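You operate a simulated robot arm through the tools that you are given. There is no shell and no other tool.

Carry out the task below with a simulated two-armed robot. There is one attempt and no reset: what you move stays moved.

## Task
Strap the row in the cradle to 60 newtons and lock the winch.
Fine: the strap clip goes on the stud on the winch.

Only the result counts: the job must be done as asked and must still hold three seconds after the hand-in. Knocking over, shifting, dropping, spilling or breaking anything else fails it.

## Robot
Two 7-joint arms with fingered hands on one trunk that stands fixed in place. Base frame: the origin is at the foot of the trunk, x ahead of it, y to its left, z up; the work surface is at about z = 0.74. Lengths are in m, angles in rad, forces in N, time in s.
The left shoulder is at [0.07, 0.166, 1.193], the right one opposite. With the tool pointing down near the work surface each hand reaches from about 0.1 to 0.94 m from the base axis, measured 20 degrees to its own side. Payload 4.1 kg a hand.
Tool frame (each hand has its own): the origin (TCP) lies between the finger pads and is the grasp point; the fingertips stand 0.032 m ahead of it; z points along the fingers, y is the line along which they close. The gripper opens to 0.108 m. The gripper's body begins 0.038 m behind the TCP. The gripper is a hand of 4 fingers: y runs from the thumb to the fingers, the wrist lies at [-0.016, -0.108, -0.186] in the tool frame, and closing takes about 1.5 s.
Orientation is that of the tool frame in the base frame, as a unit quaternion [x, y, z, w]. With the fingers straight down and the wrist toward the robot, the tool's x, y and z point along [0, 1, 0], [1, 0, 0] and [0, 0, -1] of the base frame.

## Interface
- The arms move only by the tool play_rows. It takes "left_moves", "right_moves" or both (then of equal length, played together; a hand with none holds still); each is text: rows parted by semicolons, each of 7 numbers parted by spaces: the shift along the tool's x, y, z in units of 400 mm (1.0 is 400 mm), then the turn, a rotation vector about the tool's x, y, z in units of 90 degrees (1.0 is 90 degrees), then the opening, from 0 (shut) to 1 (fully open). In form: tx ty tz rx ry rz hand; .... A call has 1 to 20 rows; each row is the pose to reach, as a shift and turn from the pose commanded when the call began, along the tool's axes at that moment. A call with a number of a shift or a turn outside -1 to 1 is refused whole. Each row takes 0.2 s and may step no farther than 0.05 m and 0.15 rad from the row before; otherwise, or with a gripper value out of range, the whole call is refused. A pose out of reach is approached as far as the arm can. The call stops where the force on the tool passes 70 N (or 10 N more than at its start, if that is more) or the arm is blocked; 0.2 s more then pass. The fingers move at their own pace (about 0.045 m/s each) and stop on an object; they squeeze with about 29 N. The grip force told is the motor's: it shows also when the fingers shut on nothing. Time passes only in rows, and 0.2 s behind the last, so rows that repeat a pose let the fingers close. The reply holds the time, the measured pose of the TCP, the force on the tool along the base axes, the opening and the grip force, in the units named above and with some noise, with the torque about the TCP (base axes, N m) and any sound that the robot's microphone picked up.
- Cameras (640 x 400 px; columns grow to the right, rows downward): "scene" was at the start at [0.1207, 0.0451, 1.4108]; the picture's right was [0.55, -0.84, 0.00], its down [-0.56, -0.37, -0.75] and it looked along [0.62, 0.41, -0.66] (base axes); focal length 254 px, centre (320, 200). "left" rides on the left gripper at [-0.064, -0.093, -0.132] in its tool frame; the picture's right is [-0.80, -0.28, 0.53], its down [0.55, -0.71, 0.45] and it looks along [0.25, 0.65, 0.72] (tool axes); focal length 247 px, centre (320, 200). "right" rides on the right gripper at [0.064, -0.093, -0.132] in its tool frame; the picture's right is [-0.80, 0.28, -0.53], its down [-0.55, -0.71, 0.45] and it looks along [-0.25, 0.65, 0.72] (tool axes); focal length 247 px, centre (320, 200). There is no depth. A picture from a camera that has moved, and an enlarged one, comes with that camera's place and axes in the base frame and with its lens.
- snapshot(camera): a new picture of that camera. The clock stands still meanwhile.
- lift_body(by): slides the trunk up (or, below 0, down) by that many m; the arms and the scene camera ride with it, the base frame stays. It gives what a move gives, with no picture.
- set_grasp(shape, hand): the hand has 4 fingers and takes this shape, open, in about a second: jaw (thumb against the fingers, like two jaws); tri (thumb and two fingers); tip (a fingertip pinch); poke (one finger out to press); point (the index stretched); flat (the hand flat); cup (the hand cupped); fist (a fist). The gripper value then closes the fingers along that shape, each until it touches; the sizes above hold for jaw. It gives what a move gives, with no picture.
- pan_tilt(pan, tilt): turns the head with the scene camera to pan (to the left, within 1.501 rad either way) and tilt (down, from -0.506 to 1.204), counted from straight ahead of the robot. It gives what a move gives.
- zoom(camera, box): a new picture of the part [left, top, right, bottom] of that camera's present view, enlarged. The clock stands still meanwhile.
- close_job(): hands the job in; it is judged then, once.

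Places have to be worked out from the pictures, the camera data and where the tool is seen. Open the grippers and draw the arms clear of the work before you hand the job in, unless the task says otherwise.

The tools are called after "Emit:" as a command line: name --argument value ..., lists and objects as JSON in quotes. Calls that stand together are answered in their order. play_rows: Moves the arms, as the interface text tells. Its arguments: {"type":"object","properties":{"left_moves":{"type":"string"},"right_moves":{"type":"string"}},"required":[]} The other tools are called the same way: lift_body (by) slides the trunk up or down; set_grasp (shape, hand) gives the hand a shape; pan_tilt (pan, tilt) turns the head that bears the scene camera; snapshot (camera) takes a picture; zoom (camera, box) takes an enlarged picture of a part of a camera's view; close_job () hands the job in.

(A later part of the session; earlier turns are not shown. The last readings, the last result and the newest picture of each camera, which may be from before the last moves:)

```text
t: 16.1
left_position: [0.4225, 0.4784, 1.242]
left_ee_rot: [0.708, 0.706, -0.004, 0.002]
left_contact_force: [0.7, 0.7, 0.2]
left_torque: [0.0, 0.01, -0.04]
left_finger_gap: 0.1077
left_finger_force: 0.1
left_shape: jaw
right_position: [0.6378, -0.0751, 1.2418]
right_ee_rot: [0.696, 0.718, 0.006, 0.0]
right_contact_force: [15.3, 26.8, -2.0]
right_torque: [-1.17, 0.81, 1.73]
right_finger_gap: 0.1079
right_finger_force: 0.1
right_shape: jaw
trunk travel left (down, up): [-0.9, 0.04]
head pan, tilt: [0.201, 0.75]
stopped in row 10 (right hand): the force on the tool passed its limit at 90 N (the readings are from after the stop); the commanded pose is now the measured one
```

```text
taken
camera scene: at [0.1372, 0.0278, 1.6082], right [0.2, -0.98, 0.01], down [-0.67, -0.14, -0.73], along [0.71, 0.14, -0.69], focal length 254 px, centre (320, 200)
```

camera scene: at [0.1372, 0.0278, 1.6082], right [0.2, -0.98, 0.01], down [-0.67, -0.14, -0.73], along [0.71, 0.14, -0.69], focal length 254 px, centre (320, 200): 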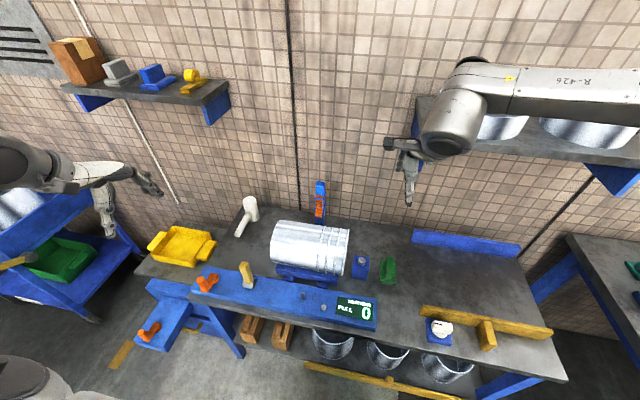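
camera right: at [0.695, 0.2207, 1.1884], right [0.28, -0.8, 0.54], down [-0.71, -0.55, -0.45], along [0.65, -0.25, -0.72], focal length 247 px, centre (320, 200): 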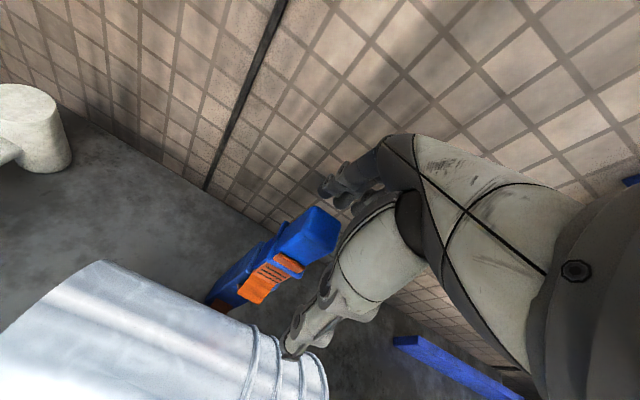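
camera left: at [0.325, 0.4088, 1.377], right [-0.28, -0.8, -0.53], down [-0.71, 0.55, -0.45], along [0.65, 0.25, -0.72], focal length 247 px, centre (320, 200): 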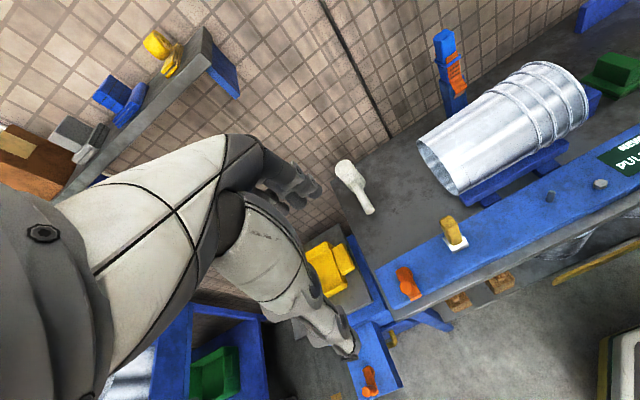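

The right hand met something at about (0.64, -0.08, 1.24) in row 10. I look closely at what it touches before moving again.

Emit:
zoom --camera "scene" --box '[370, 40, 560, 220]'

Emit:
snapshot --camera "right"

Emit:
pan_tilt --pan -0.5 --tilt 0.35

Emit:
snapshot --camera "scene"

```text
2.22 times, centred on (465, 130) of scene
camera zoom: at [0.1372, 0.0278, 1.6082], right [0.2, -0.98, 0.01], down [-0.67, -0.14, -0.73], along [0.71, 0.14, -0.69], focal length 565 px, centre (-2, 356)
```

zoom: 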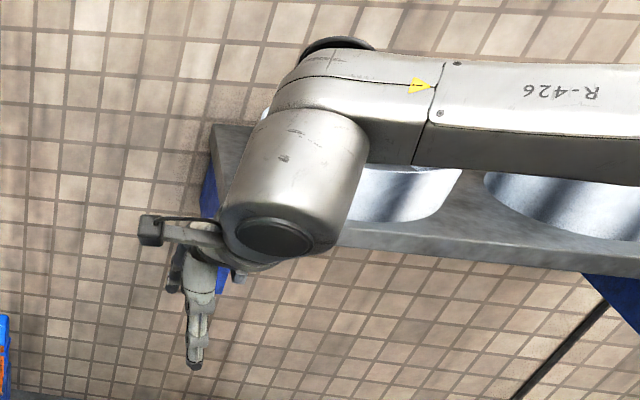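

```text
taken
camera right: at [0.5436, -0.0141, 1.3727], right [0.3, -0.79, 0.53], down [-0.68, -0.57, -0.46], along [0.66, -0.22, -0.71], focal length 247 px, centre (320, 200)
```

right: 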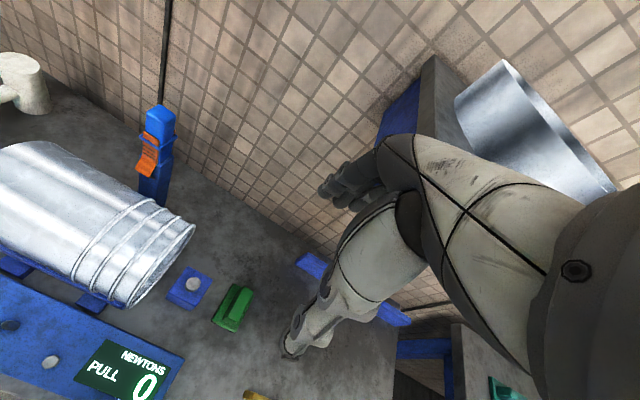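

```text
t: 17.2
left_position: [0.42, 0.4781, 1.2442]
left_ee_rot: [0.707, 0.707, -0.004, 0.002]
left_contact_force: [-0.2, 0.9, 0.4]
left_torque: [0.01, 0.01, -0.02]
left_finger_gap: 0.1076
left_finger_force: 0.2
left_shape: jaw
right_position: [0.6364, -0.0764, 1.2425]
right_ee_rot: [0.697, 0.717, 0.005, 0.001]
right_contact_force: [10.3, 38.1, 3.4]
right_torque: [-1.85, 0.34, 2.11]
right_finger_gap: 0.1079
right_finger_force: 0.0
right_shape: jaw
trunk travel left (down, up): [-0.9, 0.04]
head pan, tilt: [-0.499, 0.351]
```

```text
taken
camera scene: at [0.1348, -0.0349, 1.6445], right [-0.48, -0.88, 0.01], down [-0.3, 0.16, -0.94], along [0.82, -0.45, -0.34], focal length 254 px, centre (320, 200)
```

scene: 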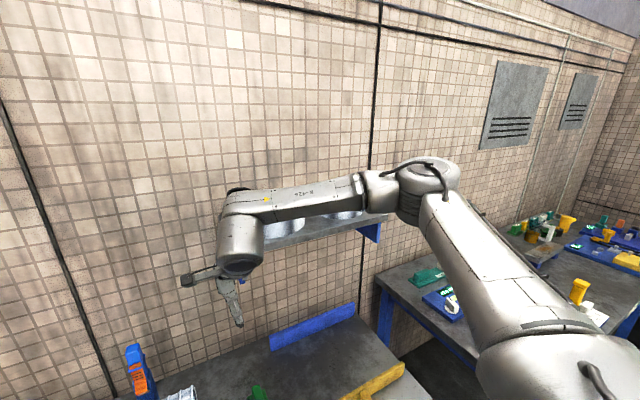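

The forearm may be resting against the right-hand shelf or its basins. I zoom in there to see.

Emit:
zoom --camera "scene" --box '[200, 160, 400, 290]'

Emit:
zoom --camera "scene" --box '[330, 130, 500, 270]'

```text
3.08 times, centred on (300, 225) of scene
camera zoom: at [0.1348, -0.0349, 1.6445], right [-0.48, -0.88, 0.01], down [-0.3, 0.16, -0.94], along [0.82, -0.45, -0.34], focal length 782 px, centre (382, 123)
```

zoom: 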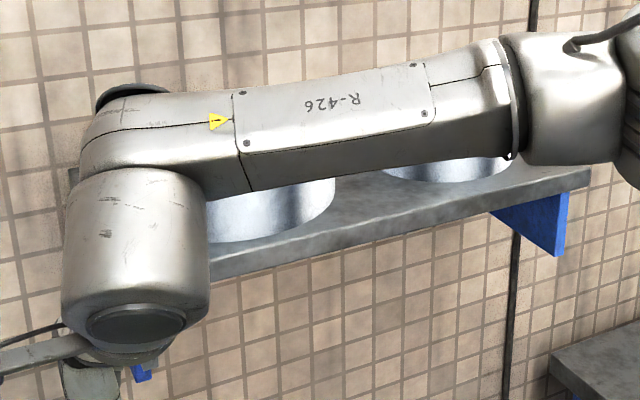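

```text
2.86 times, centred on (415, 200) of scene
camera zoom: at [0.1348, -0.0349, 1.6445], right [-0.48, -0.88, 0.01], down [-0.3, 0.16, -0.94], along [0.82, -0.45, -0.34], focal length 726 px, centre (49, 200)
```

zoom: 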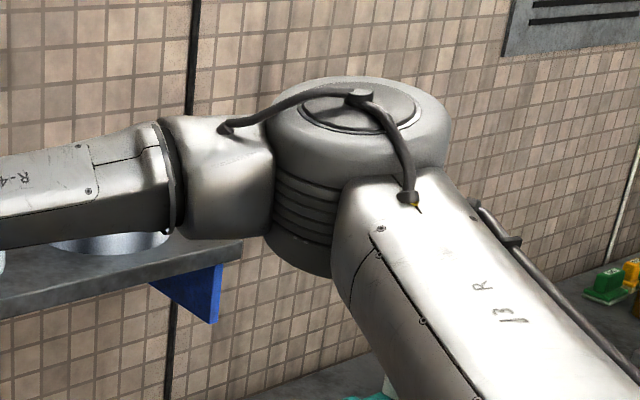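

The hand's finger side is pressing on the left end of the right-hand wall shelf (it is at about y = -0.15, x from 0.72), which explains the +y force. I back away to the left first, then toward the robot, and only then to the right.

Emit:
play_rows --right_moves "0.06 -0.02 0 0 0 0 1; 0.12 -0.05 0 0 0 0 1; 0.12 -0.15 0 0 0 0 1; 0.12 -0.25 0 0 0 0 1; 0.12 -0.35 0 0 0 0 1; 0.12 -0.45 0 0 0 0 1; 0.04 -0.5 0 0 0 0 1; -0.06 -0.54 0 0 0 0 1; -0.16 -0.56 0 0 0 0 1; -0.26 -0.56 0 0 0 0 1; -0.33 -0.56 0 0 0 0 1"

Emit:
snapshot --camera "scene"

```text
t: 19.6
left_position: [0.4187, 0.4671, 1.249]
left_ee_rot: [0.707, 0.707, 0.0, -0.001]
left_contact_force: [0.3, -0.8, 0.5]
left_torque: [0.02, 0.03, -0.02]
left_finger_gap: 0.1077
left_finger_force: 0.0
left_shape: jaw
right_position: [0.4175, -0.1271, 1.2419]
right_ee_rot: [0.699, 0.715, 0.008, 0.0]
right_contact_force: [-0.4, 0.2, -0.6]
right_torque: [0.0, -0.01, 0.02]
right_finger_gap: 0.1077
right_finger_force: 0.1
right_shape: jaw
right hand out of reach, approached as far as the arm can: row 9, 10, 11
trunk travel left (down, up): [-0.9, 0.04]
head pan, tilt: [-0.499, 0.351]
```

```text
taken
camera scene: at [0.1317, -0.0478, 1.6444], right [-0.48, -0.88, 0.0], down [-0.3, 0.17, -0.94], along [0.82, -0.45, -0.34], focal length 254 px, centre (320, 200)
```

scene: 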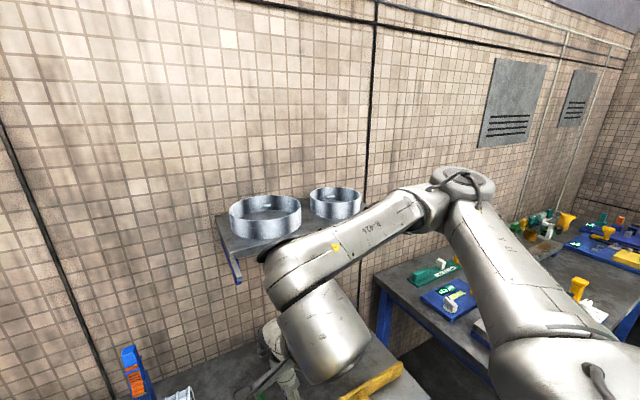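

The right hand is free and the shelf and basins look undisturbed. Now I bring the left hand over the clip at about (0.797, 0.159, 1.20), passing well in front of the left shelf, and turn the head back.

Emit:
play_rows --left_moves "-0.07 0.086 0.011 0 0 0 1; -0.14 0.172 0.023 0 0 0 1; -0.21 0.258 0.034 0 0 0 1; -0.28 0.344 0.045 0 0 0 1; -0.35 0.43 0.057 0 0 0 1; -0.42 0.516 0.068 0 0 0 1; -0.49 0.602 0.08 0 0 0 1; -0.56 0.688 0.091 0 0 0 1; -0.63 0.774 0.102 0 0 0 1; -0.7 0.86 0.114 0 0 0 1; -0.77 0.945 0.125 0 0 0 1; -0.77 0.945 0.125 0 0 0 1"

Emit:
pan_tilt --pan 0.2 --tilt 0.7

Emit:
snapshot --camera "scene"

Emit:
snapshot --camera "left"

```text
t: 22.2
left_position: [0.7954, 0.1611, 1.1972]
left_ee_rot: [0.707, 0.707, 0.001, 0.0]
left_contact_force: [0.3, 0.0, -0.2]
left_torque: [0.0, -0.02, -0.04]
left_finger_gap: 0.1078
left_finger_force: 0.0
left_shape: jaw
right_position: [0.4159, -0.1238, 1.2415]
right_ee_rot: [0.699, 0.715, 0.008, 0.001]
right_contact_force: [0.7, 0.0, -0.9]
right_torque: [-0.04, 0.0, -0.02]
right_finger_gap: 0.108
right_finger_force: 0.0
right_shape: jaw
trunk travel left (down, up): [-0.9, 0.04]
head pan, tilt: [-0.499, 0.351]
```

```text
t: 23.3
left_position: [0.7944, 0.1607, 1.1963]
left_ee_rot: [0.708, 0.707, 0.0, 0.0]
left_contact_force: [0.0, -0.6, 0.2]
left_torque: [-0.02, 0.01, -0.03]
left_finger_gap: 0.1079
left_finger_force: 0.1
left_shape: jaw
right_position: [0.4184, -0.1251, 1.2413]
right_ee_rot: [0.698, 0.716, 0.008, 0.0]
right_contact_force: [0.9, -0.3, -1.0]
right_torque: [0.0, 0.01, -0.04]
right_finger_gap: 0.1082
right_finger_force: 0.1
right_shape: jaw
trunk travel left (down, up): [-0.9, 0.04]
head pan, tilt: [0.201, 0.7]
```

```text
taken
camera scene: at [0.1343, 0.0153, 1.613], right [0.2, -0.98, 0.0], down [-0.63, -0.13, -0.76], along [0.75, 0.15, -0.64], focal length 254 px, centre (320, 200)
```

scene: 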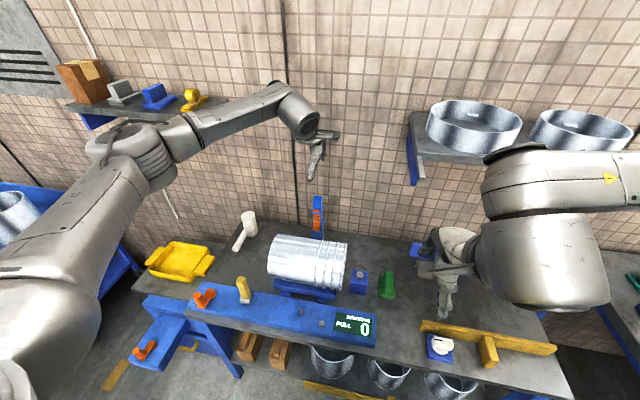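

```text
taken
camera left: at [0.7026, 0.0947, 1.3266], right [-0.28, -0.8, -0.53], down [-0.71, 0.55, -0.45], along [0.65, 0.25, -0.72], focal length 247 px, centre (320, 200)
```

left: 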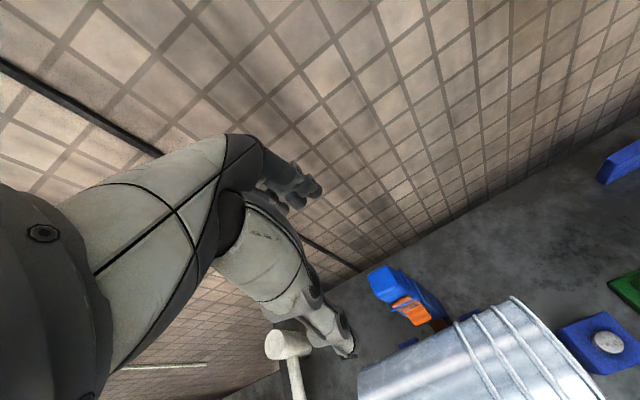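

The left hand sits right above the block (projection matches within a few pixels). I descend to z = 1.04 with the jaw open.

Emit:
play_rows --left_moves "-0.002 0.003 0.1 0 0 0 1; -0.0045 0.005 0.2 0 0 0 1; -0.0045 0.005 0.28 0 0 0 1; -0.0045 0.005 0.34 0 0 0 1; -0.0045 0.005 0.39 0 0 0 1; -0.0045 0.005 0.39 0 0 0 1"

Emit:
snapshot --camera "left"

Emit:
zoom --camera "scene" --box '[275, 130, 365, 240]'

Emit:
snapshot --camera "right"

```text
t: 24.7
left_position: [0.8, 0.1613, 1.0417]
left_ee_rot: [0.708, 0.707, 0.0, 0.0]
left_contact_force: [0.4, -0.1, 0.0]
left_torque: [0.0, -0.01, -0.02]
left_finger_gap: 0.1075
left_finger_force: 0.1
left_shape: jaw
right_position: [0.4171, -0.1251, 1.2412]
right_ee_rot: [0.698, 0.716, 0.008, 0.0]
right_contact_force: [0.3, -0.1, -0.6]
right_torque: [-0.03, 0.0, 0.0]
right_finger_gap: 0.1081
right_finger_force: 0.0
right_shape: jaw
trunk travel left (down, up): [-0.9, 0.04]
head pan, tilt: [0.201, 0.7]
```

```text
taken
camera left: at [0.7066, 0.095, 1.1718], right [-0.28, -0.8, -0.53], down [-0.71, 0.55, -0.45], along [0.65, 0.25, -0.72], focal length 247 px, centre (320, 200)
```

left: 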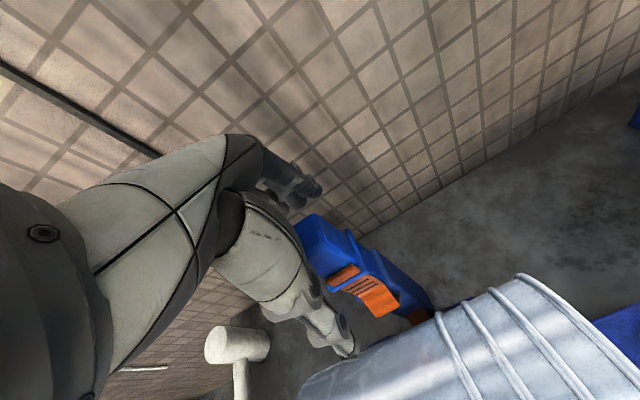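

```text
3.64 times, centred on (320, 185) of scene
camera zoom: at [0.1336, 0.0157, 1.6131], right [0.2, -0.98, 0.0], down [-0.63, -0.13, -0.76], along [0.75, 0.15, -0.64], focal length 924 px, centre (320, 254)
```

zoom: 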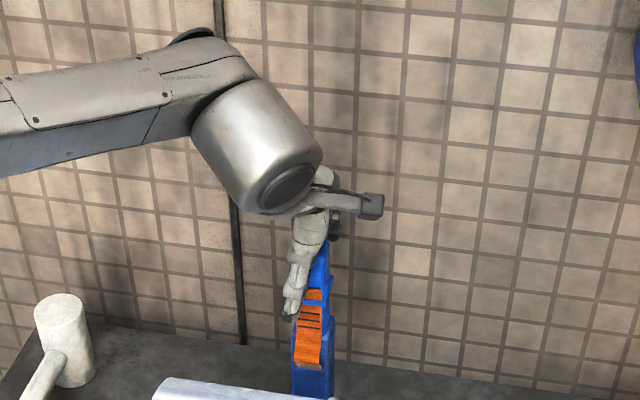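

```text
taken
camera right: at [0.3223, -0.0635, 1.3727], right [0.3, -0.8, 0.53], down [-0.69, -0.56, -0.46], along [0.66, -0.23, -0.71], focal length 247 px, centre (320, 200)
```

right: 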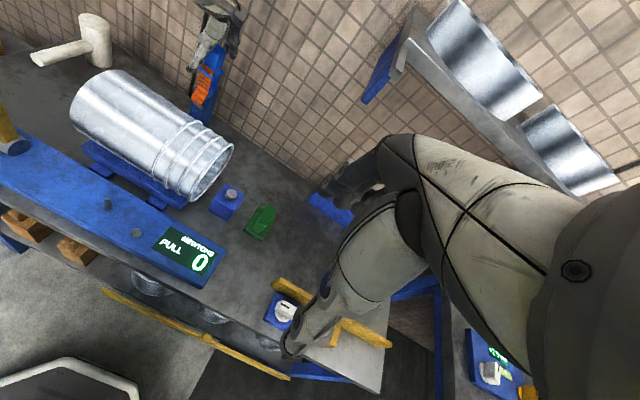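

The jaw straddles the block. I verify from the right camera before closing.

Emit:
zoom --camera "right" --box '[160, 0, 280, 130]'

Emit:
zoom --camera "left" --box '[250, 170, 450, 370]'

```text
3.08 times, centred on (220, 65) of right
camera zoom: at [0.3223, -0.0635, 1.3727], right [0.3, -0.8, 0.53], down [-0.69, -0.56, -0.46], along [0.66, -0.23, -0.71], focal length 760 px, centre (628, 615)
```

zoom: 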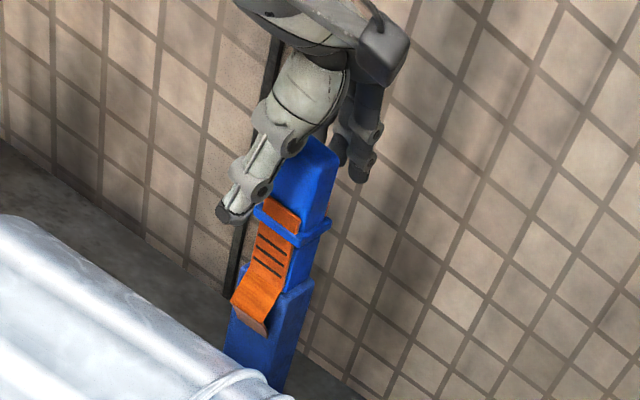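

```text
2.00 times, centred on (350, 270) of left
camera zoom: at [0.7066, 0.095, 1.1718], right [-0.28, -0.8, -0.53], down [-0.71, 0.55, -0.45], along [0.65, 0.25, -0.72], focal length 494 px, centre (260, 60)
```

zoom: 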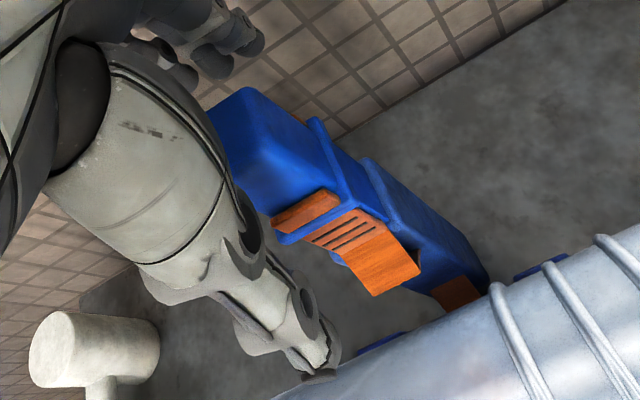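

The thumb is in front of and the fingers behind the grip block. I close the left hand, holding the pose.

Emit:
play_rows --left_moves "0 0 0 0 0 0 0; 0 0 0 0 0 0 0; 0 0 0 0 0 0 0; 0 0 0 0 0 0 0; 0 0 0 0 0 0 0; 0 0 0 0 0 0 0; 0 0 0 0 0 0 0; 0 0 0 0 0 0 0; 0 0 0 0 0 0 0"

Emit:
zoom --camera "right" --box '[160, 0, 280, 130]'

Emit:
zoom --camera "left" --box '[250, 170, 450, 370]'

```text
t: 26.7
left_position: [0.8003, 0.1601, 1.0414]
left_ee_rot: [0.707, 0.707, 0.0, 0.0]
left_contact_force: [0.5, -0.2, 0.1]
left_torque: [0.02, -0.01, 0.02]
left_finger_gap: 0.0252
left_finger_force: 29.2
left_shape: jaw
right_position: [0.417, -0.1238, 1.2413]
right_ee_rot: [0.699, 0.715, 0.007, 0.0]
right_contact_force: [0.3, 0.0, -0.3]
right_torque: [-0.01, 0.02, 0.0]
right_finger_gap: 0.1079
right_finger_force: 0.0
right_shape: jaw
trunk travel left (down, up): [-0.9, 0.04]
head pan, tilt: [0.201, 0.7]
```

```text
3.08 times, centred on (220, 65) of right
camera zoom: at [0.3228, -0.0634, 1.3726], right [0.3, -0.8, 0.53], down [-0.69, -0.56, -0.46], along [0.66, -0.23, -0.71], focal length 760 px, centre (628, 615)
```

zoom: 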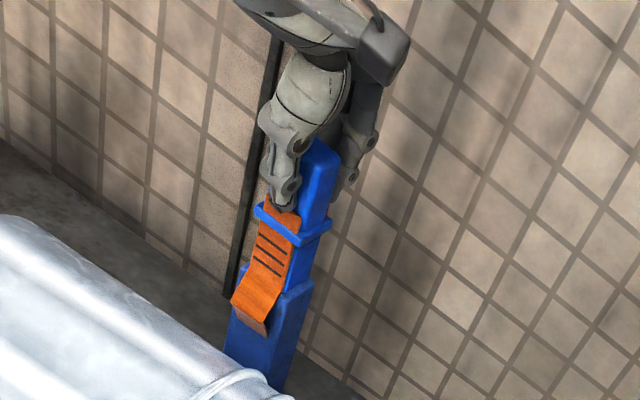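

```text
2.00 times, centred on (350, 270) of left
camera zoom: at [0.707, 0.0949, 1.1718], right [-0.28, -0.8, -0.53], down [-0.71, 0.55, -0.45], along [0.65, 0.25, -0.72], focal length 494 px, centre (260, 60)
```

zoom: 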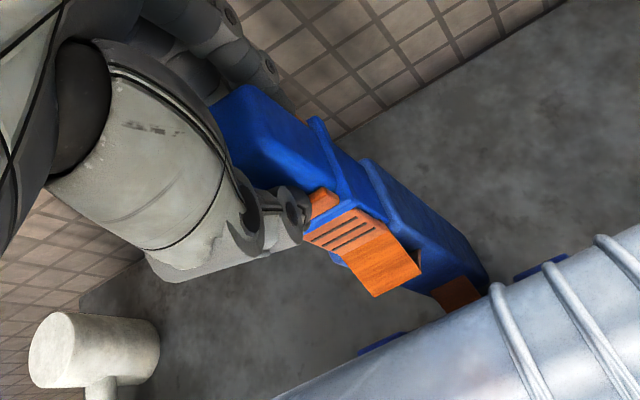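

The block is gripped (gap 25 mm, 29 N). I lift slowly by 40 mm and watch the force.

Emit:
play_rows --left_moves "0 0 -0.025 0 0 0 0; 0 0 -0.05 0 0 0 0; 0 0 -0.075 0 0 0 0; 0 0 -0.1 0 0 0 0"

Emit:
zoom --camera "right" --box '[160, 0, 280, 130]'

Emit:
zoom --camera "scene" --box '[275, 130, 365, 240]'

```text
t: 27.7
left_position: [0.7975, 0.1589, 1.0819]
left_ee_rot: [0.708, 0.707, 0.0, 0.0]
left_contact_force: [-0.3, 0.2, -0.8]
left_torque: [-0.02, -0.01, 0.03]
left_finger_gap: 0.0253
left_finger_force: 28.6
left_shape: jaw
right_position: [0.4172, -0.1242, 1.2415]
right_ee_rot: [0.698, 0.716, 0.009, 0.001]
right_contact_force: [-0.8, 0.2, -0.4]
right_torque: [0.01, 0.0, 0.03]
right_finger_gap: 0.1079
right_finger_force: 0.1
right_shape: jaw
trunk travel left (down, up): [-0.9, 0.04]
head pan, tilt: [0.201, 0.7]
```

```text
3.08 times, centred on (220, 65) of right
camera zoom: at [0.3225, -0.0635, 1.3726], right [0.3, -0.8, 0.53], down [-0.69, -0.56, -0.46], along [0.66, -0.23, -0.71], focal length 760 px, centre (628, 615)
```

zoom: 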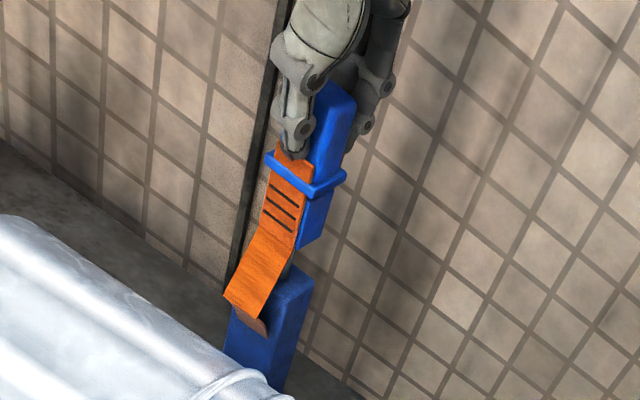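

```text
3.64 times, centred on (320, 185) of scene
camera zoom: at [0.1339, 0.0157, 1.613], right [0.2, -0.98, 0.0], down [-0.63, -0.13, -0.76], along [0.75, 0.15, -0.64], focal length 924 px, centre (320, 254)
```

zoom: 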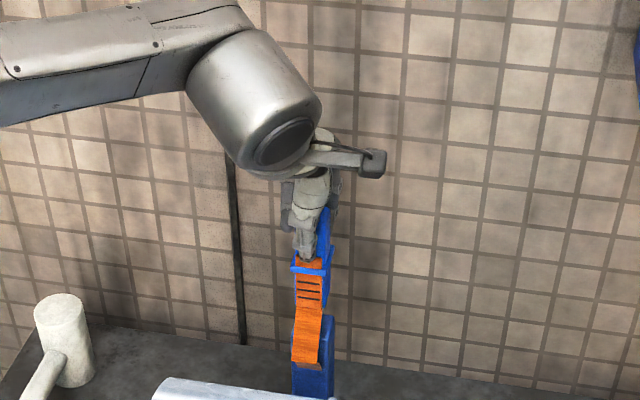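

The clip came off freely and the webbing follows. I lift another 80 mm and look at its underside.

Emit:
play_rows --left_moves "0 0 -0.04 0 0 0 0; 0 0 -0.08 0 0 0 0; 0 0 -0.12 0 0 0 0; 0 0 -0.16 0 0 0 0; 0 0 -0.2 0 0 0 0"

Emit:
zoom --camera "right" --box '[160, 0, 280, 130]'

Emit:
zoom --camera "scene" --box '[275, 130, 365, 240]'

Emit:
zoom --camera "left" --box '[250, 170, 450, 370]'

```text
t: 28.9
left_position: [0.7984, 0.1612, 1.1633]
left_ee_rot: [0.707, 0.707, 0.0, 0.001]
left_contact_force: [-1.2, 0.9, -1.8]
left_torque: [0.0, -0.01, 0.03]
left_finger_gap: 0.0252
left_finger_force: 29.4
left_shape: jaw
right_position: [0.4168, -0.1249, 1.241]
right_ee_rot: [0.699, 0.715, 0.008, 0.001]
right_contact_force: [1.1, -0.7, 0.5]
right_torque: [-0.02, 0.03, 0.0]
right_finger_gap: 0.108
right_finger_force: 0.1
right_shape: jaw
trunk travel left (down, up): [-0.9, 0.04]
head pan, tilt: [0.201, 0.7]
```

```text
3.08 times, centred on (220, 65) of right
camera zoom: at [0.3223, -0.0636, 1.3727], right [0.3, -0.8, 0.53], down [-0.69, -0.56, -0.46], along [0.66, -0.23, -0.71], focal length 760 px, centre (628, 615)
```

zoom: 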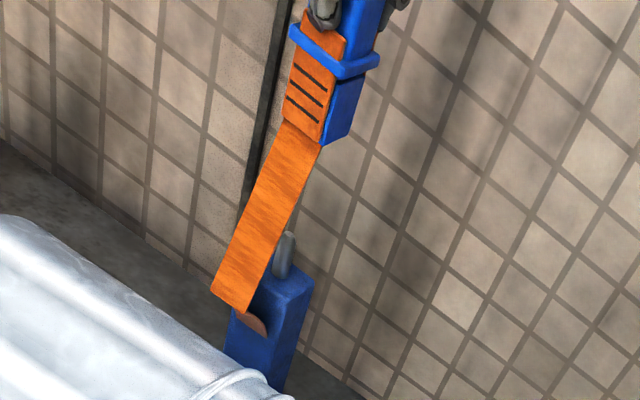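

```text
3.64 times, centred on (320, 185) of scene
camera zoom: at [0.1336, 0.0157, 1.613], right [0.2, -0.98, 0.0], down [-0.63, -0.13, -0.76], along [0.75, 0.15, -0.64], focal length 924 px, centre (320, 254)
```

zoom: 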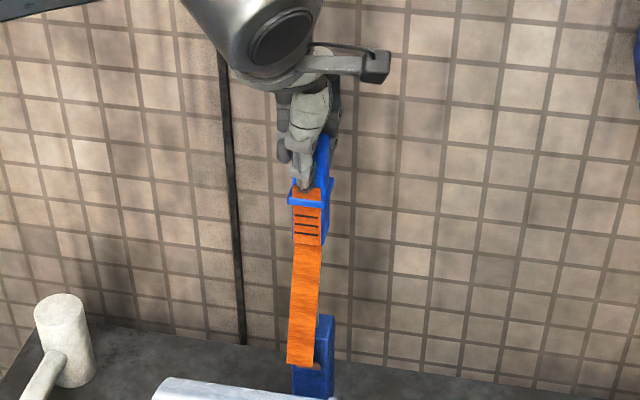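

```text
2.00 times, centred on (350, 270) of left
camera zoom: at [0.7061, 0.096, 1.2922], right [-0.28, -0.8, -0.53], down [-0.71, 0.55, -0.45], along [0.65, 0.25, -0.72], focal length 494 px, centre (260, 60)
```

zoom: 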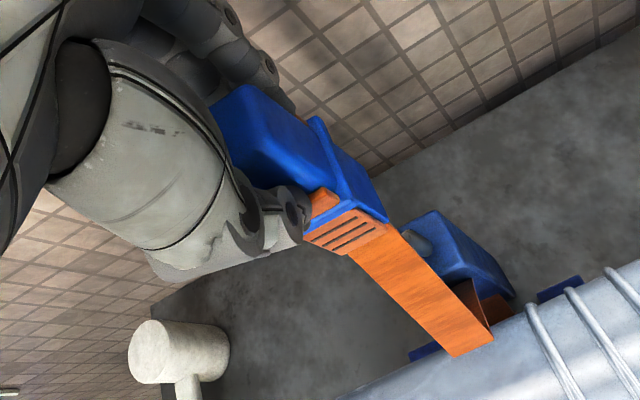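

The clip sat on a peg identical to a stud, so its socket is underneath and it stays upright. Triangulated, the winch stud is at about (0.521, 0.159), tip z = 0.807, base z = 0.764. I carry the clip level over the buckets (clip bottom about 1.08, bucket tops about 0.94) to above the stud.

Emit:
play_rows --left_moves "0 -0.08 -0.02 0 0 0 0; 0 -0.18 -0.02 0 0 0 0; 0 -0.28 -0.02 0 0 0 0; 0 -0.38 -0.02 0 0 0 0; 0 -0.48 -0.02 0 0 0 0; 0 -0.58 0 0 0 0 0; 0 -0.66 0 0 0 0 0; 0 -0.6925 0 0 0 0 0; 0 -0.6925 0 0 0 0 0"

Emit:
snapshot --camera "scene"

Emit:
snapshot --camera "left"

Emit:
snapshot --camera "right"

```text
t: 30.9
left_position: [0.5207, 0.1601, 1.1623]
left_ee_rot: [0.707, 0.708, 0.0, 0.0]
left_contact_force: [-0.6, 0.4, -1.5]
left_torque: [-0.02, 0.0, 0.02]
left_finger_gap: 0.0251
left_finger_force: 29.2
left_shape: jaw
right_position: [0.4182, -0.1237, 1.2407]
right_ee_rot: [0.698, 0.716, 0.007, 0.001]
right_contact_force: [-0.3, -0.4, -0.3]
right_torque: [0.02, -0.01, -0.02]
right_finger_gap: 0.1079
right_finger_force: 0.1
right_shape: jaw
trunk travel left (down, up): [-0.9, 0.04]
head pan, tilt: [0.201, 0.7]
```

```text
taken
camera scene: at [0.1346, 0.0158, 1.613], right [0.2, -0.98, 0.0], down [-0.63, -0.13, -0.76], along [0.75, 0.15, -0.64], focal length 254 px, centre (320, 200)
```

scene: 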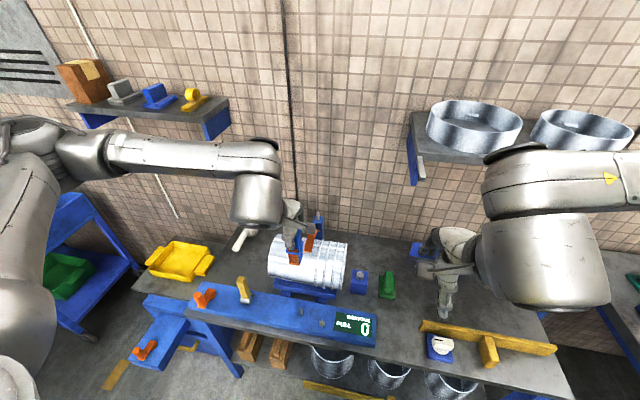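

```text
taken
camera left: at [0.4286, 0.0947, 1.2919], right [-0.28, -0.8, -0.53], down [-0.71, 0.55, -0.45], along [0.65, 0.25, -0.72], focal length 247 px, centre (320, 200)
```

left: 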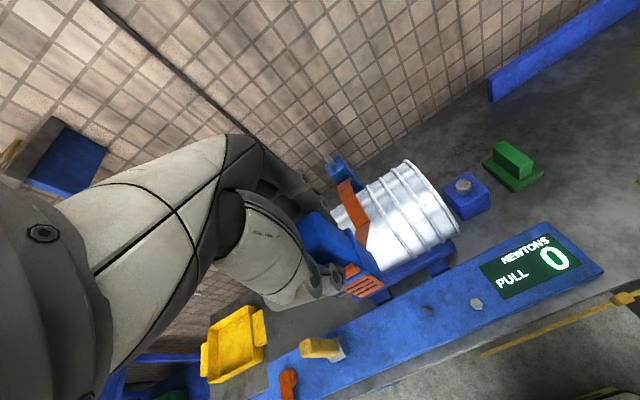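

```text
taken
camera right: at [0.3231, -0.0635, 1.3725], right [0.3, -0.8, 0.53], down [-0.69, -0.56, -0.46], along [0.66, -0.23, -0.71], focal length 247 px, centre (320, 200)
```

right: 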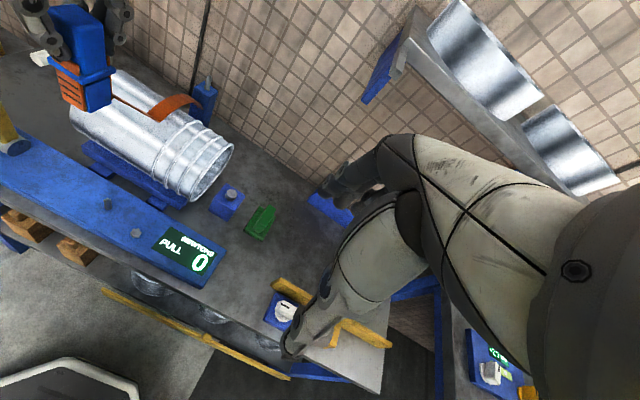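

The webbing now runs over the buckets from the back of the clip, and the clip hangs above the stud. I lower to TCP z = 0.96 (clip bottom about 0.874, stud tip 0.807) and look for alignment.

Emit:
play_rows --left_moves "0 0 0.1 0 0 0 0; 0 0 0.2 0 0 0 0; 0 0 0.3 0 0 0 0; 0 0 0.4 0 0 0 0; 0 0 0.505 0 0 0 0; 0 0 0.505 0 0 0 0"

Emit:
snapshot --camera "left"

Emit:
zoom --camera "right" --box '[0, 0, 250, 300]'

Emit:
zoom --camera "scene" --box '[230, 200, 390, 350]'

```text
t: 32.3
left_position: [0.5208, 0.1589, 0.9595]
left_ee_rot: [0.707, 0.707, 0.0, 0.0]
left_contact_force: [0.2, 0.4, -1.1]
left_torque: [0.04, -0.02, 0.0]
left_finger_gap: 0.0251
left_finger_force: 29.1
left_shape: jaw
right_position: [0.4156, -0.1257, 1.2423]
right_ee_rot: [0.699, 0.715, 0.007, 0.001]
right_contact_force: [0.2, 0.4, 0.1]
right_torque: [-0.02, -0.02, -0.01]
right_finger_gap: 0.1079
right_finger_force: 0.0
right_shape: jaw
trunk travel left (down, up): [-0.9, 0.04]
head pan, tilt: [0.201, 0.7]
```

```text
taken
camera left: at [0.4287, 0.0939, 1.0903], right [-0.28, -0.8, -0.53], down [-0.71, 0.55, -0.45], along [0.65, 0.25, -0.72], focal length 247 px, centre (320, 200)
```

left: 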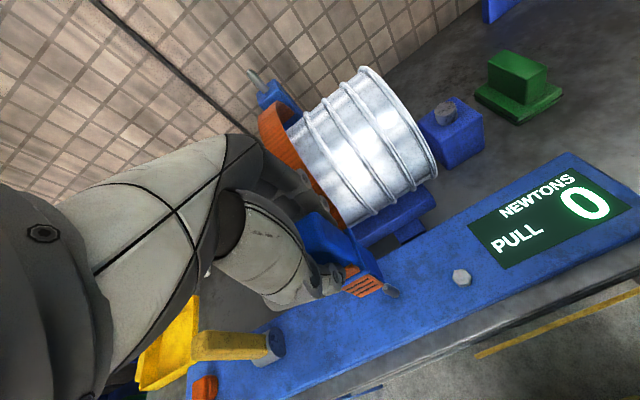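

```text
1.33 times, centred on (125, 150) of right
camera zoom: at [0.3223, -0.0636, 1.3727], right [0.3, -0.8, 0.53], down [-0.69, -0.56, -0.46], along [0.66, -0.23, -0.71], focal length 329 px, centre (580, 267)
```

zoom: 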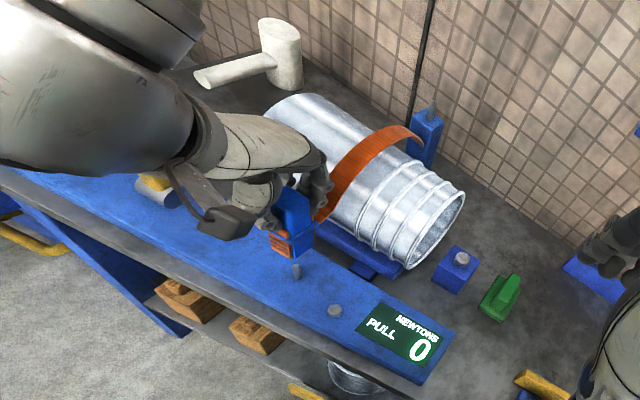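

```text
2.67 times, centred on (310, 275) of scene
camera zoom: at [0.1337, 0.0156, 1.6131], right [0.2, -0.98, 0.0], down [-0.63, -0.13, -0.76], along [0.75, 0.15, -0.64], focal length 678 px, centre (347, 0)
```

zoom: 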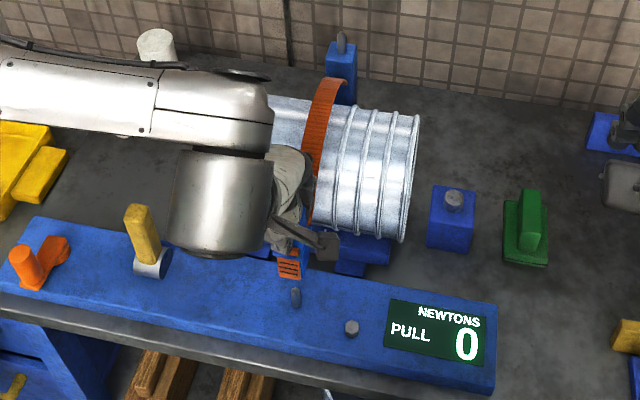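

Strap lies over the row. Next I zoom in to measure the clip's bottom against the stud from the three cameras.

Emit:
zoom --camera "left" --box '[310, 210, 430, 310]'

Emit:
zoom --camera "right" --box '[60, 120, 160, 220]'

Emit:
zoom --camera "scene" --box '[280, 240, 340, 290]'

```text
4.00 times, centred on (370, 260) of left
camera zoom: at [0.4287, 0.0939, 1.0903], right [-0.28, -0.8, -0.53], down [-0.71, 0.55, -0.45], along [0.65, 0.25, -0.72], focal length 988 px, centre (120, -40)
```

zoom: 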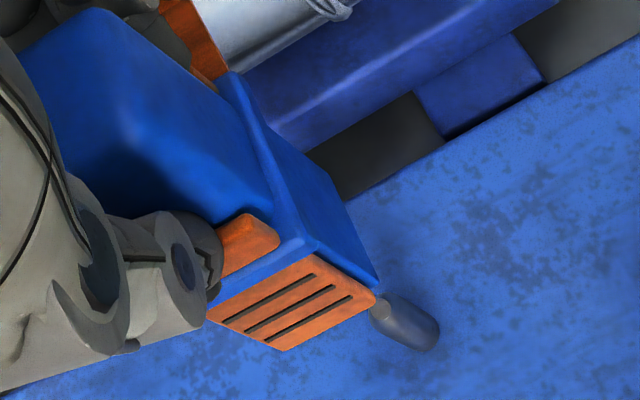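

```text
4.00 times, centred on (110, 170) of right
camera zoom: at [0.3223, -0.0636, 1.3727], right [0.3, -0.8, 0.53], down [-0.69, -0.56, -0.46], along [0.66, -0.23, -0.71], focal length 988 px, centre (1160, 320)
```

zoom: 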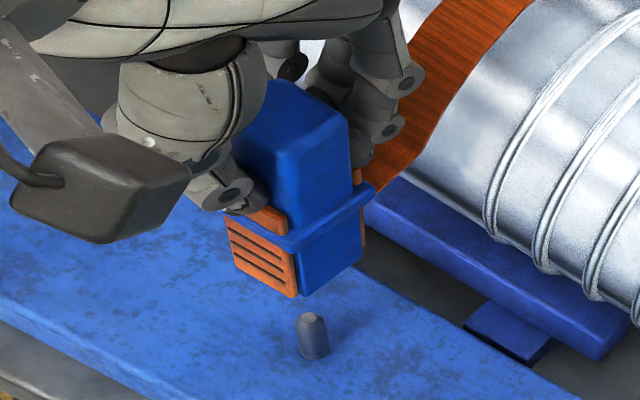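

```text
8.00 times, centred on (310, 265) of scene
camera zoom: at [0.1337, 0.0156, 1.6131], right [0.2, -0.98, 0.0], down [-0.63, -0.13, -0.76], along [0.75, 0.15, -0.64], focal length 2033 px, centre (400, -320)
```

zoom: 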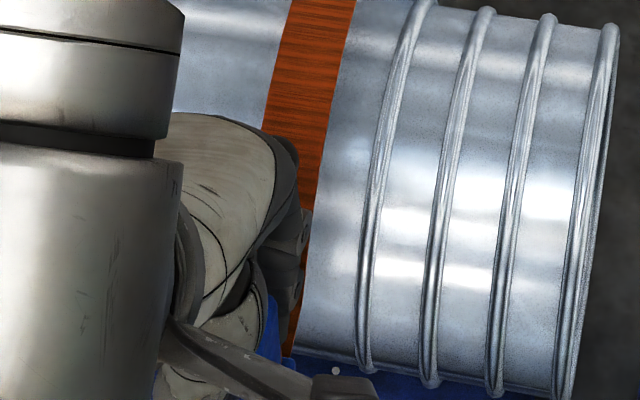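

From both hand cameras the stud tip comes out at (0.5195, 0.158) and the clip axis at about (0.520, 0.158), so they line up within a couple of mm. I go down to about 15 mm above first contact and check again.

Emit:
play_rows --left_moves "0 0 0.05 0 0 0 0; 0 0 0.1 0 0 0 0; 0 0 0.125 0 0 0 0; 0 0 0.125 0 0 0 0"

Emit:
zoom --camera "right" --box '[70, 140, 150, 220]'

Emit:
zoom --camera "left" --box '[310, 210, 430, 310]'

```text
t: 33.3
left_position: [0.5225, 0.1606, 0.9094]
left_ee_rot: [0.707, 0.707, 0.0, -0.001]
left_contact_force: [0.7, -0.4, -1.5]
left_torque: [0.01, 0.02, -0.03]
left_finger_gap: 0.0252
left_finger_force: 29.1
left_shape: jaw
right_position: [0.4168, -0.1246, 1.2418]
right_ee_rot: [0.699, 0.716, 0.007, -0.001]
right_contact_force: [0.2, -0.4, 0.7]
right_torque: [0.0, -0.01, 0.01]
right_finger_gap: 0.108
right_finger_force: 0.0
right_shape: jaw
trunk travel left (down, up): [-0.9, 0.04]
head pan, tilt: [0.201, 0.7]
```

```text
5.00 times, centred on (110, 180) of right
camera zoom: at [0.3228, -0.0633, 1.3726], right [0.3, -0.8, 0.53], down [-0.69, -0.56, -0.46], along [0.66, -0.23, -0.71], focal length 1235 px, centre (1370, 300)
```

zoom: 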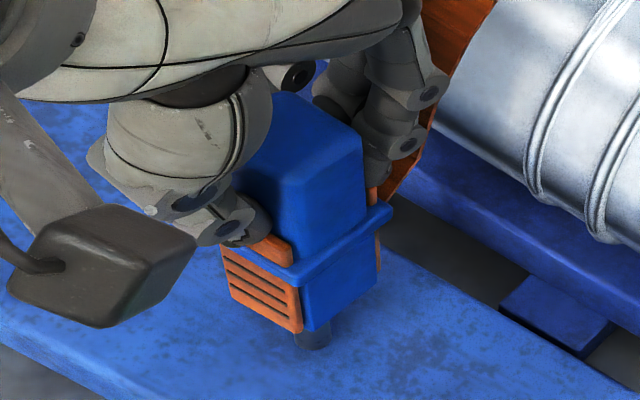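

```text
4.00 times, centred on (370, 260) of left
camera zoom: at [0.4296, 0.0951, 1.0396], right [-0.28, -0.8, -0.53], down [-0.71, 0.55, -0.45], along [0.65, 0.25, -0.72], focal length 988 px, centre (120, -40)
```

zoom: 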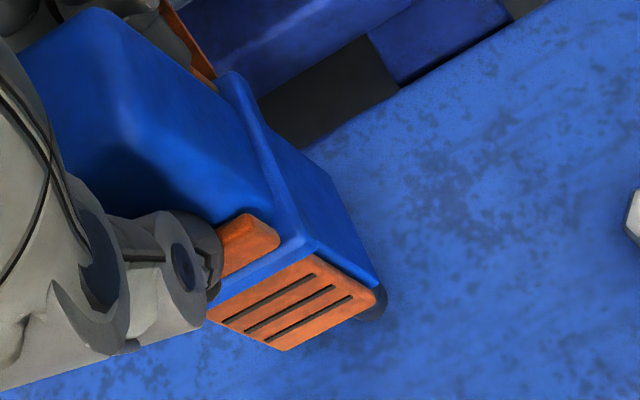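

The clip bottom triangulates to z about 0.824 with its axis near (0.5195, 0.1565), roughly 1.5 mm short of the stud in y. I correct that and feel my way down in small steps.

Emit:
play_rows --left_moves "0.004 0 0 0 0 0 0; 0.004 0 0.01 0 0 0 0; 0.004 0 0.02 0 0 0 0; 0.004 0 0.03 0 0 0 0; 0.004 0 0.04 0 0 0 0; 0.004 0 0.05 0 0 0 0"

Emit:
zoom --camera "right" --box '[70, 140, 150, 220]'

Emit:
zoom --camera "left" --box '[310, 210, 430, 310]'

```text
t: 34.7
left_position: [0.5224, 0.1625, 0.8891]
left_ee_rot: [0.708, 0.706, 0.0, 0.001]
left_contact_force: [-1.2, 0.9, -0.5]
left_torque: [-0.02, 0.1, -0.02]
left_finger_gap: 0.0253
left_finger_force: 29.1
left_shape: jaw
right_position: [0.4166, -0.1242, 1.2426]
right_ee_rot: [0.698, 0.716, 0.008, 0.001]
right_contact_force: [0.5, 0.1, 1.3]
right_torque: [0.04, 0.01, -0.02]
right_finger_gap: 0.1079
right_finger_force: 0.0
right_shape: jaw
trunk travel left (down, up): [-0.9, 0.04]
head pan, tilt: [0.201, 0.7]
```

```text
5.00 times, centred on (110, 180) of right
camera zoom: at [0.3226, -0.0634, 1.3726], right [0.3, -0.8, 0.53], down [-0.69, -0.56, -0.46], along [0.66, -0.23, -0.71], focal length 1235 px, centre (1370, 300)
```

zoom: 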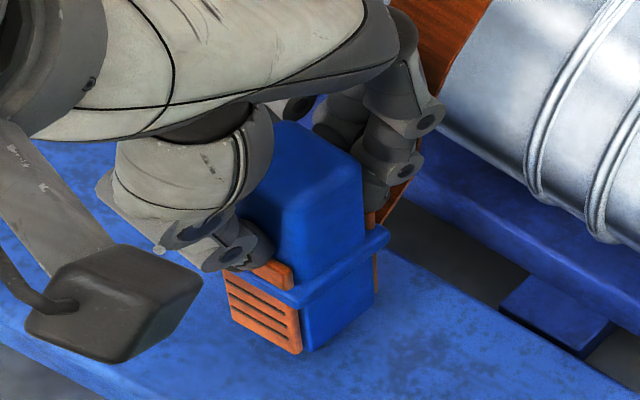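

```text
4.00 times, centred on (370, 260) of left
camera zoom: at [0.4297, 0.0968, 1.0199], right [-0.28, -0.8, -0.53], down [-0.71, 0.55, -0.45], along [0.65, 0.25, -0.72], focal length 988 px, centre (120, -40)
```

zoom: 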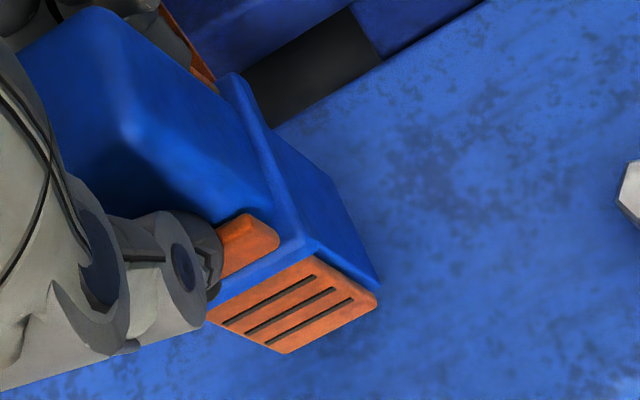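

No significant force yet with the tip at the socket mouth. I continue down in small steps.

Emit:
play_rows --left_moves "0 0 0.01 0 0 0 0; 0 0 0.02 0 0 0 0; 0 0 0.03 0 0 0 0; 0 0 0.04 0 0 0 0"

Emit:
zoom --camera "right" --box '[70, 140, 150, 220]'

```text
t: 35.7
left_position: [0.5207, 0.1617, 0.8747]
left_ee_rot: [0.707, 0.707, -0.001, 0.0]
left_contact_force: [0.5, 0.7, -1.1]
left_torque: [0.01, 0.04, 0.0]
left_finger_gap: 0.0254
left_finger_force: 28.3
left_shape: jaw
right_position: [0.4169, -0.1253, 1.2425]
right_ee_rot: [0.698, 0.716, 0.008, 0.001]
right_contact_force: [-0.3, 0.5, -0.2]
right_torque: [0.05, 0.01, 0.01]
right_finger_gap: 0.1083
right_finger_force: 0.1
right_shape: jaw
trunk travel left (down, up): [-0.9, 0.04]
head pan, tilt: [0.201, 0.7]
```

```text
5.00 times, centred on (110, 180) of right
camera zoom: at [0.3226, -0.0634, 1.3726], right [0.3, -0.8, 0.53], down [-0.69, -0.56, -0.46], along [0.66, -0.23, -0.71], focal length 1235 px, centre (1370, 300)
```

zoom: 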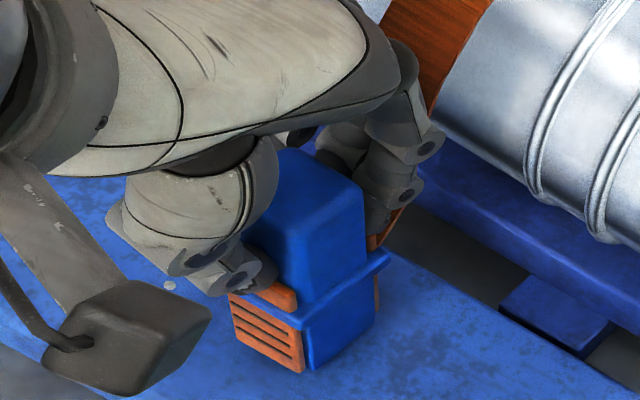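

The clip bottom is now below the stud tip with no force, so the stud is inside the socket. I continue to seat it.

Emit:
play_rows --left_moves "0 0 0.01 0 0 0 0; 0 0 0.02 0 0 0 0; 0 0 0.03 0 0 0 0; 0 0 0.04 0 0 0 0; 0 0 0.05 0 0 0 0; 0 0 0.058 0 0 0 0"

Emit:
zoom --camera "right" --box '[70, 140, 150, 220]'

```text
t: 37.1
left_position: [0.5196, 0.1602, 0.8542]
left_ee_rot: [0.707, 0.707, 0.002, 0.002]
left_contact_force: [2.2, -1.2, 29.9]
left_torque: [-0.1, -0.15, -0.02]
left_finger_gap: 0.0284
left_finger_force: 29.0
left_shape: jaw
right_position: [0.4114, -0.1264, 1.2428]
right_ee_rot: [0.698, 0.716, 0.009, 0.002]
right_contact_force: [-0.1, -0.7, 0.0]
right_torque: [0.02, -0.05, 0.01]
right_finger_gap: 0.108
right_finger_force: 0.0
right_shape: jaw
trunk travel left (down, up): [-0.9, 0.04]
head pan, tilt: [0.201, 0.7]
```

```text
5.00 times, centred on (110, 180) of right
camera zoom: at [0.3173, -0.065, 1.3739], right [0.29, -0.8, 0.53], down [-0.69, -0.56, -0.46], along [0.67, -0.23, -0.71], focal length 1235 px, centre (1370, 300)
```

zoom: 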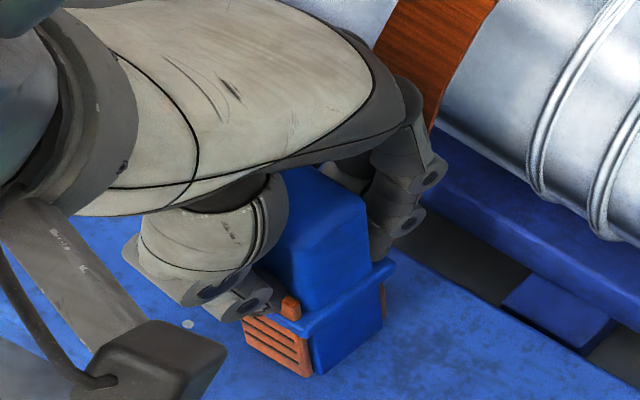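

It is seated: 30 N upward at TCP z = 0.854 and the clip rests on the bar. I ease the hand up 5 mm to relieve the pressure, then open it.

Emit:
play_rows --left_moves "0 0 -0.01 0 0 0 0; 0 0 -0.013 0 0 0 0; 0 0 -0.013 0 0 0 0.3; 0 0 -0.013 0 0 0 0.5; 0 0 -0.013 0 0 0 0.5; 0 0 -0.013 0 0 0 0.5; 0 0 -0.013 0 0 0 0.5"

Emit:
zoom --camera "right" --box '[70, 140, 150, 220]'

Emit:
snapshot --camera "scene"

```text
t: 38.7
left_position: [0.5222, 0.1617, 0.8565]
left_ee_rot: [0.707, 0.707, 0.0, -0.001]
left_contact_force: [0.2, -0.6, -0.4]
left_torque: [-0.01, -0.02, 0.0]
left_finger_gap: 0.0534
left_finger_force: 0.1
left_shape: jaw
right_position: [0.4168, -0.1256, 1.2417]
right_ee_rot: [0.698, 0.716, 0.008, 0.001]
right_contact_force: [0.3, -0.5, -0.1]
right_torque: [-0.01, 0.0, 0.04]
right_finger_gap: 0.1081
right_finger_force: 0.1
right_shape: jaw
trunk travel left (down, up): [-0.9, 0.04]
head pan, tilt: [0.201, 0.7]
```

```text
5.00 times, centred on (110, 180) of right
camera zoom: at [0.3227, -0.0634, 1.3726], right [0.3, -0.8, 0.53], down [-0.69, -0.56, -0.46], along [0.66, -0.23, -0.71], focal length 1235 px, centre (1370, 300)
```

zoom: 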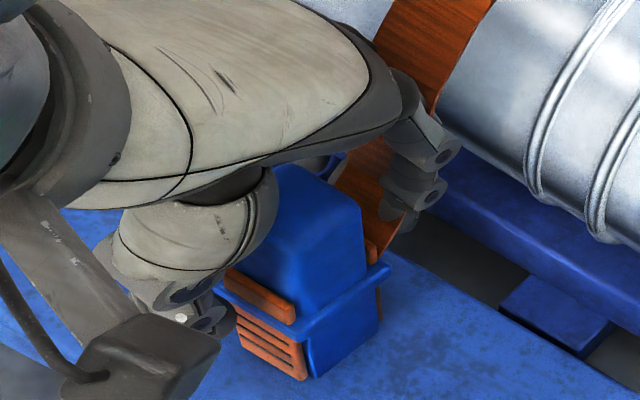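

```text
taken
camera scene: at [0.1341, 0.0159, 1.613], right [0.2, -0.98, 0.0], down [-0.63, -0.13, -0.76], along [0.75, 0.15, -0.64], focal length 254 px, centre (320, 200)
```

scene: 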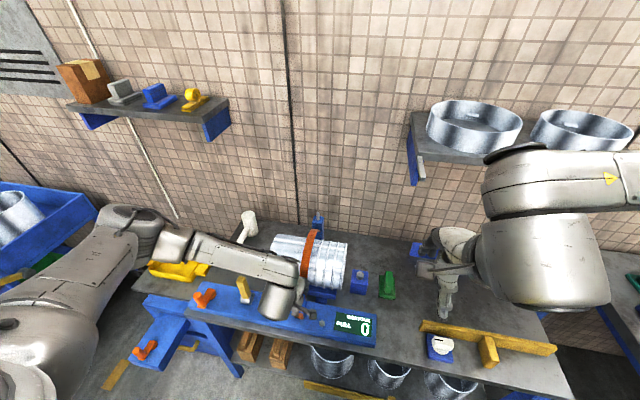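

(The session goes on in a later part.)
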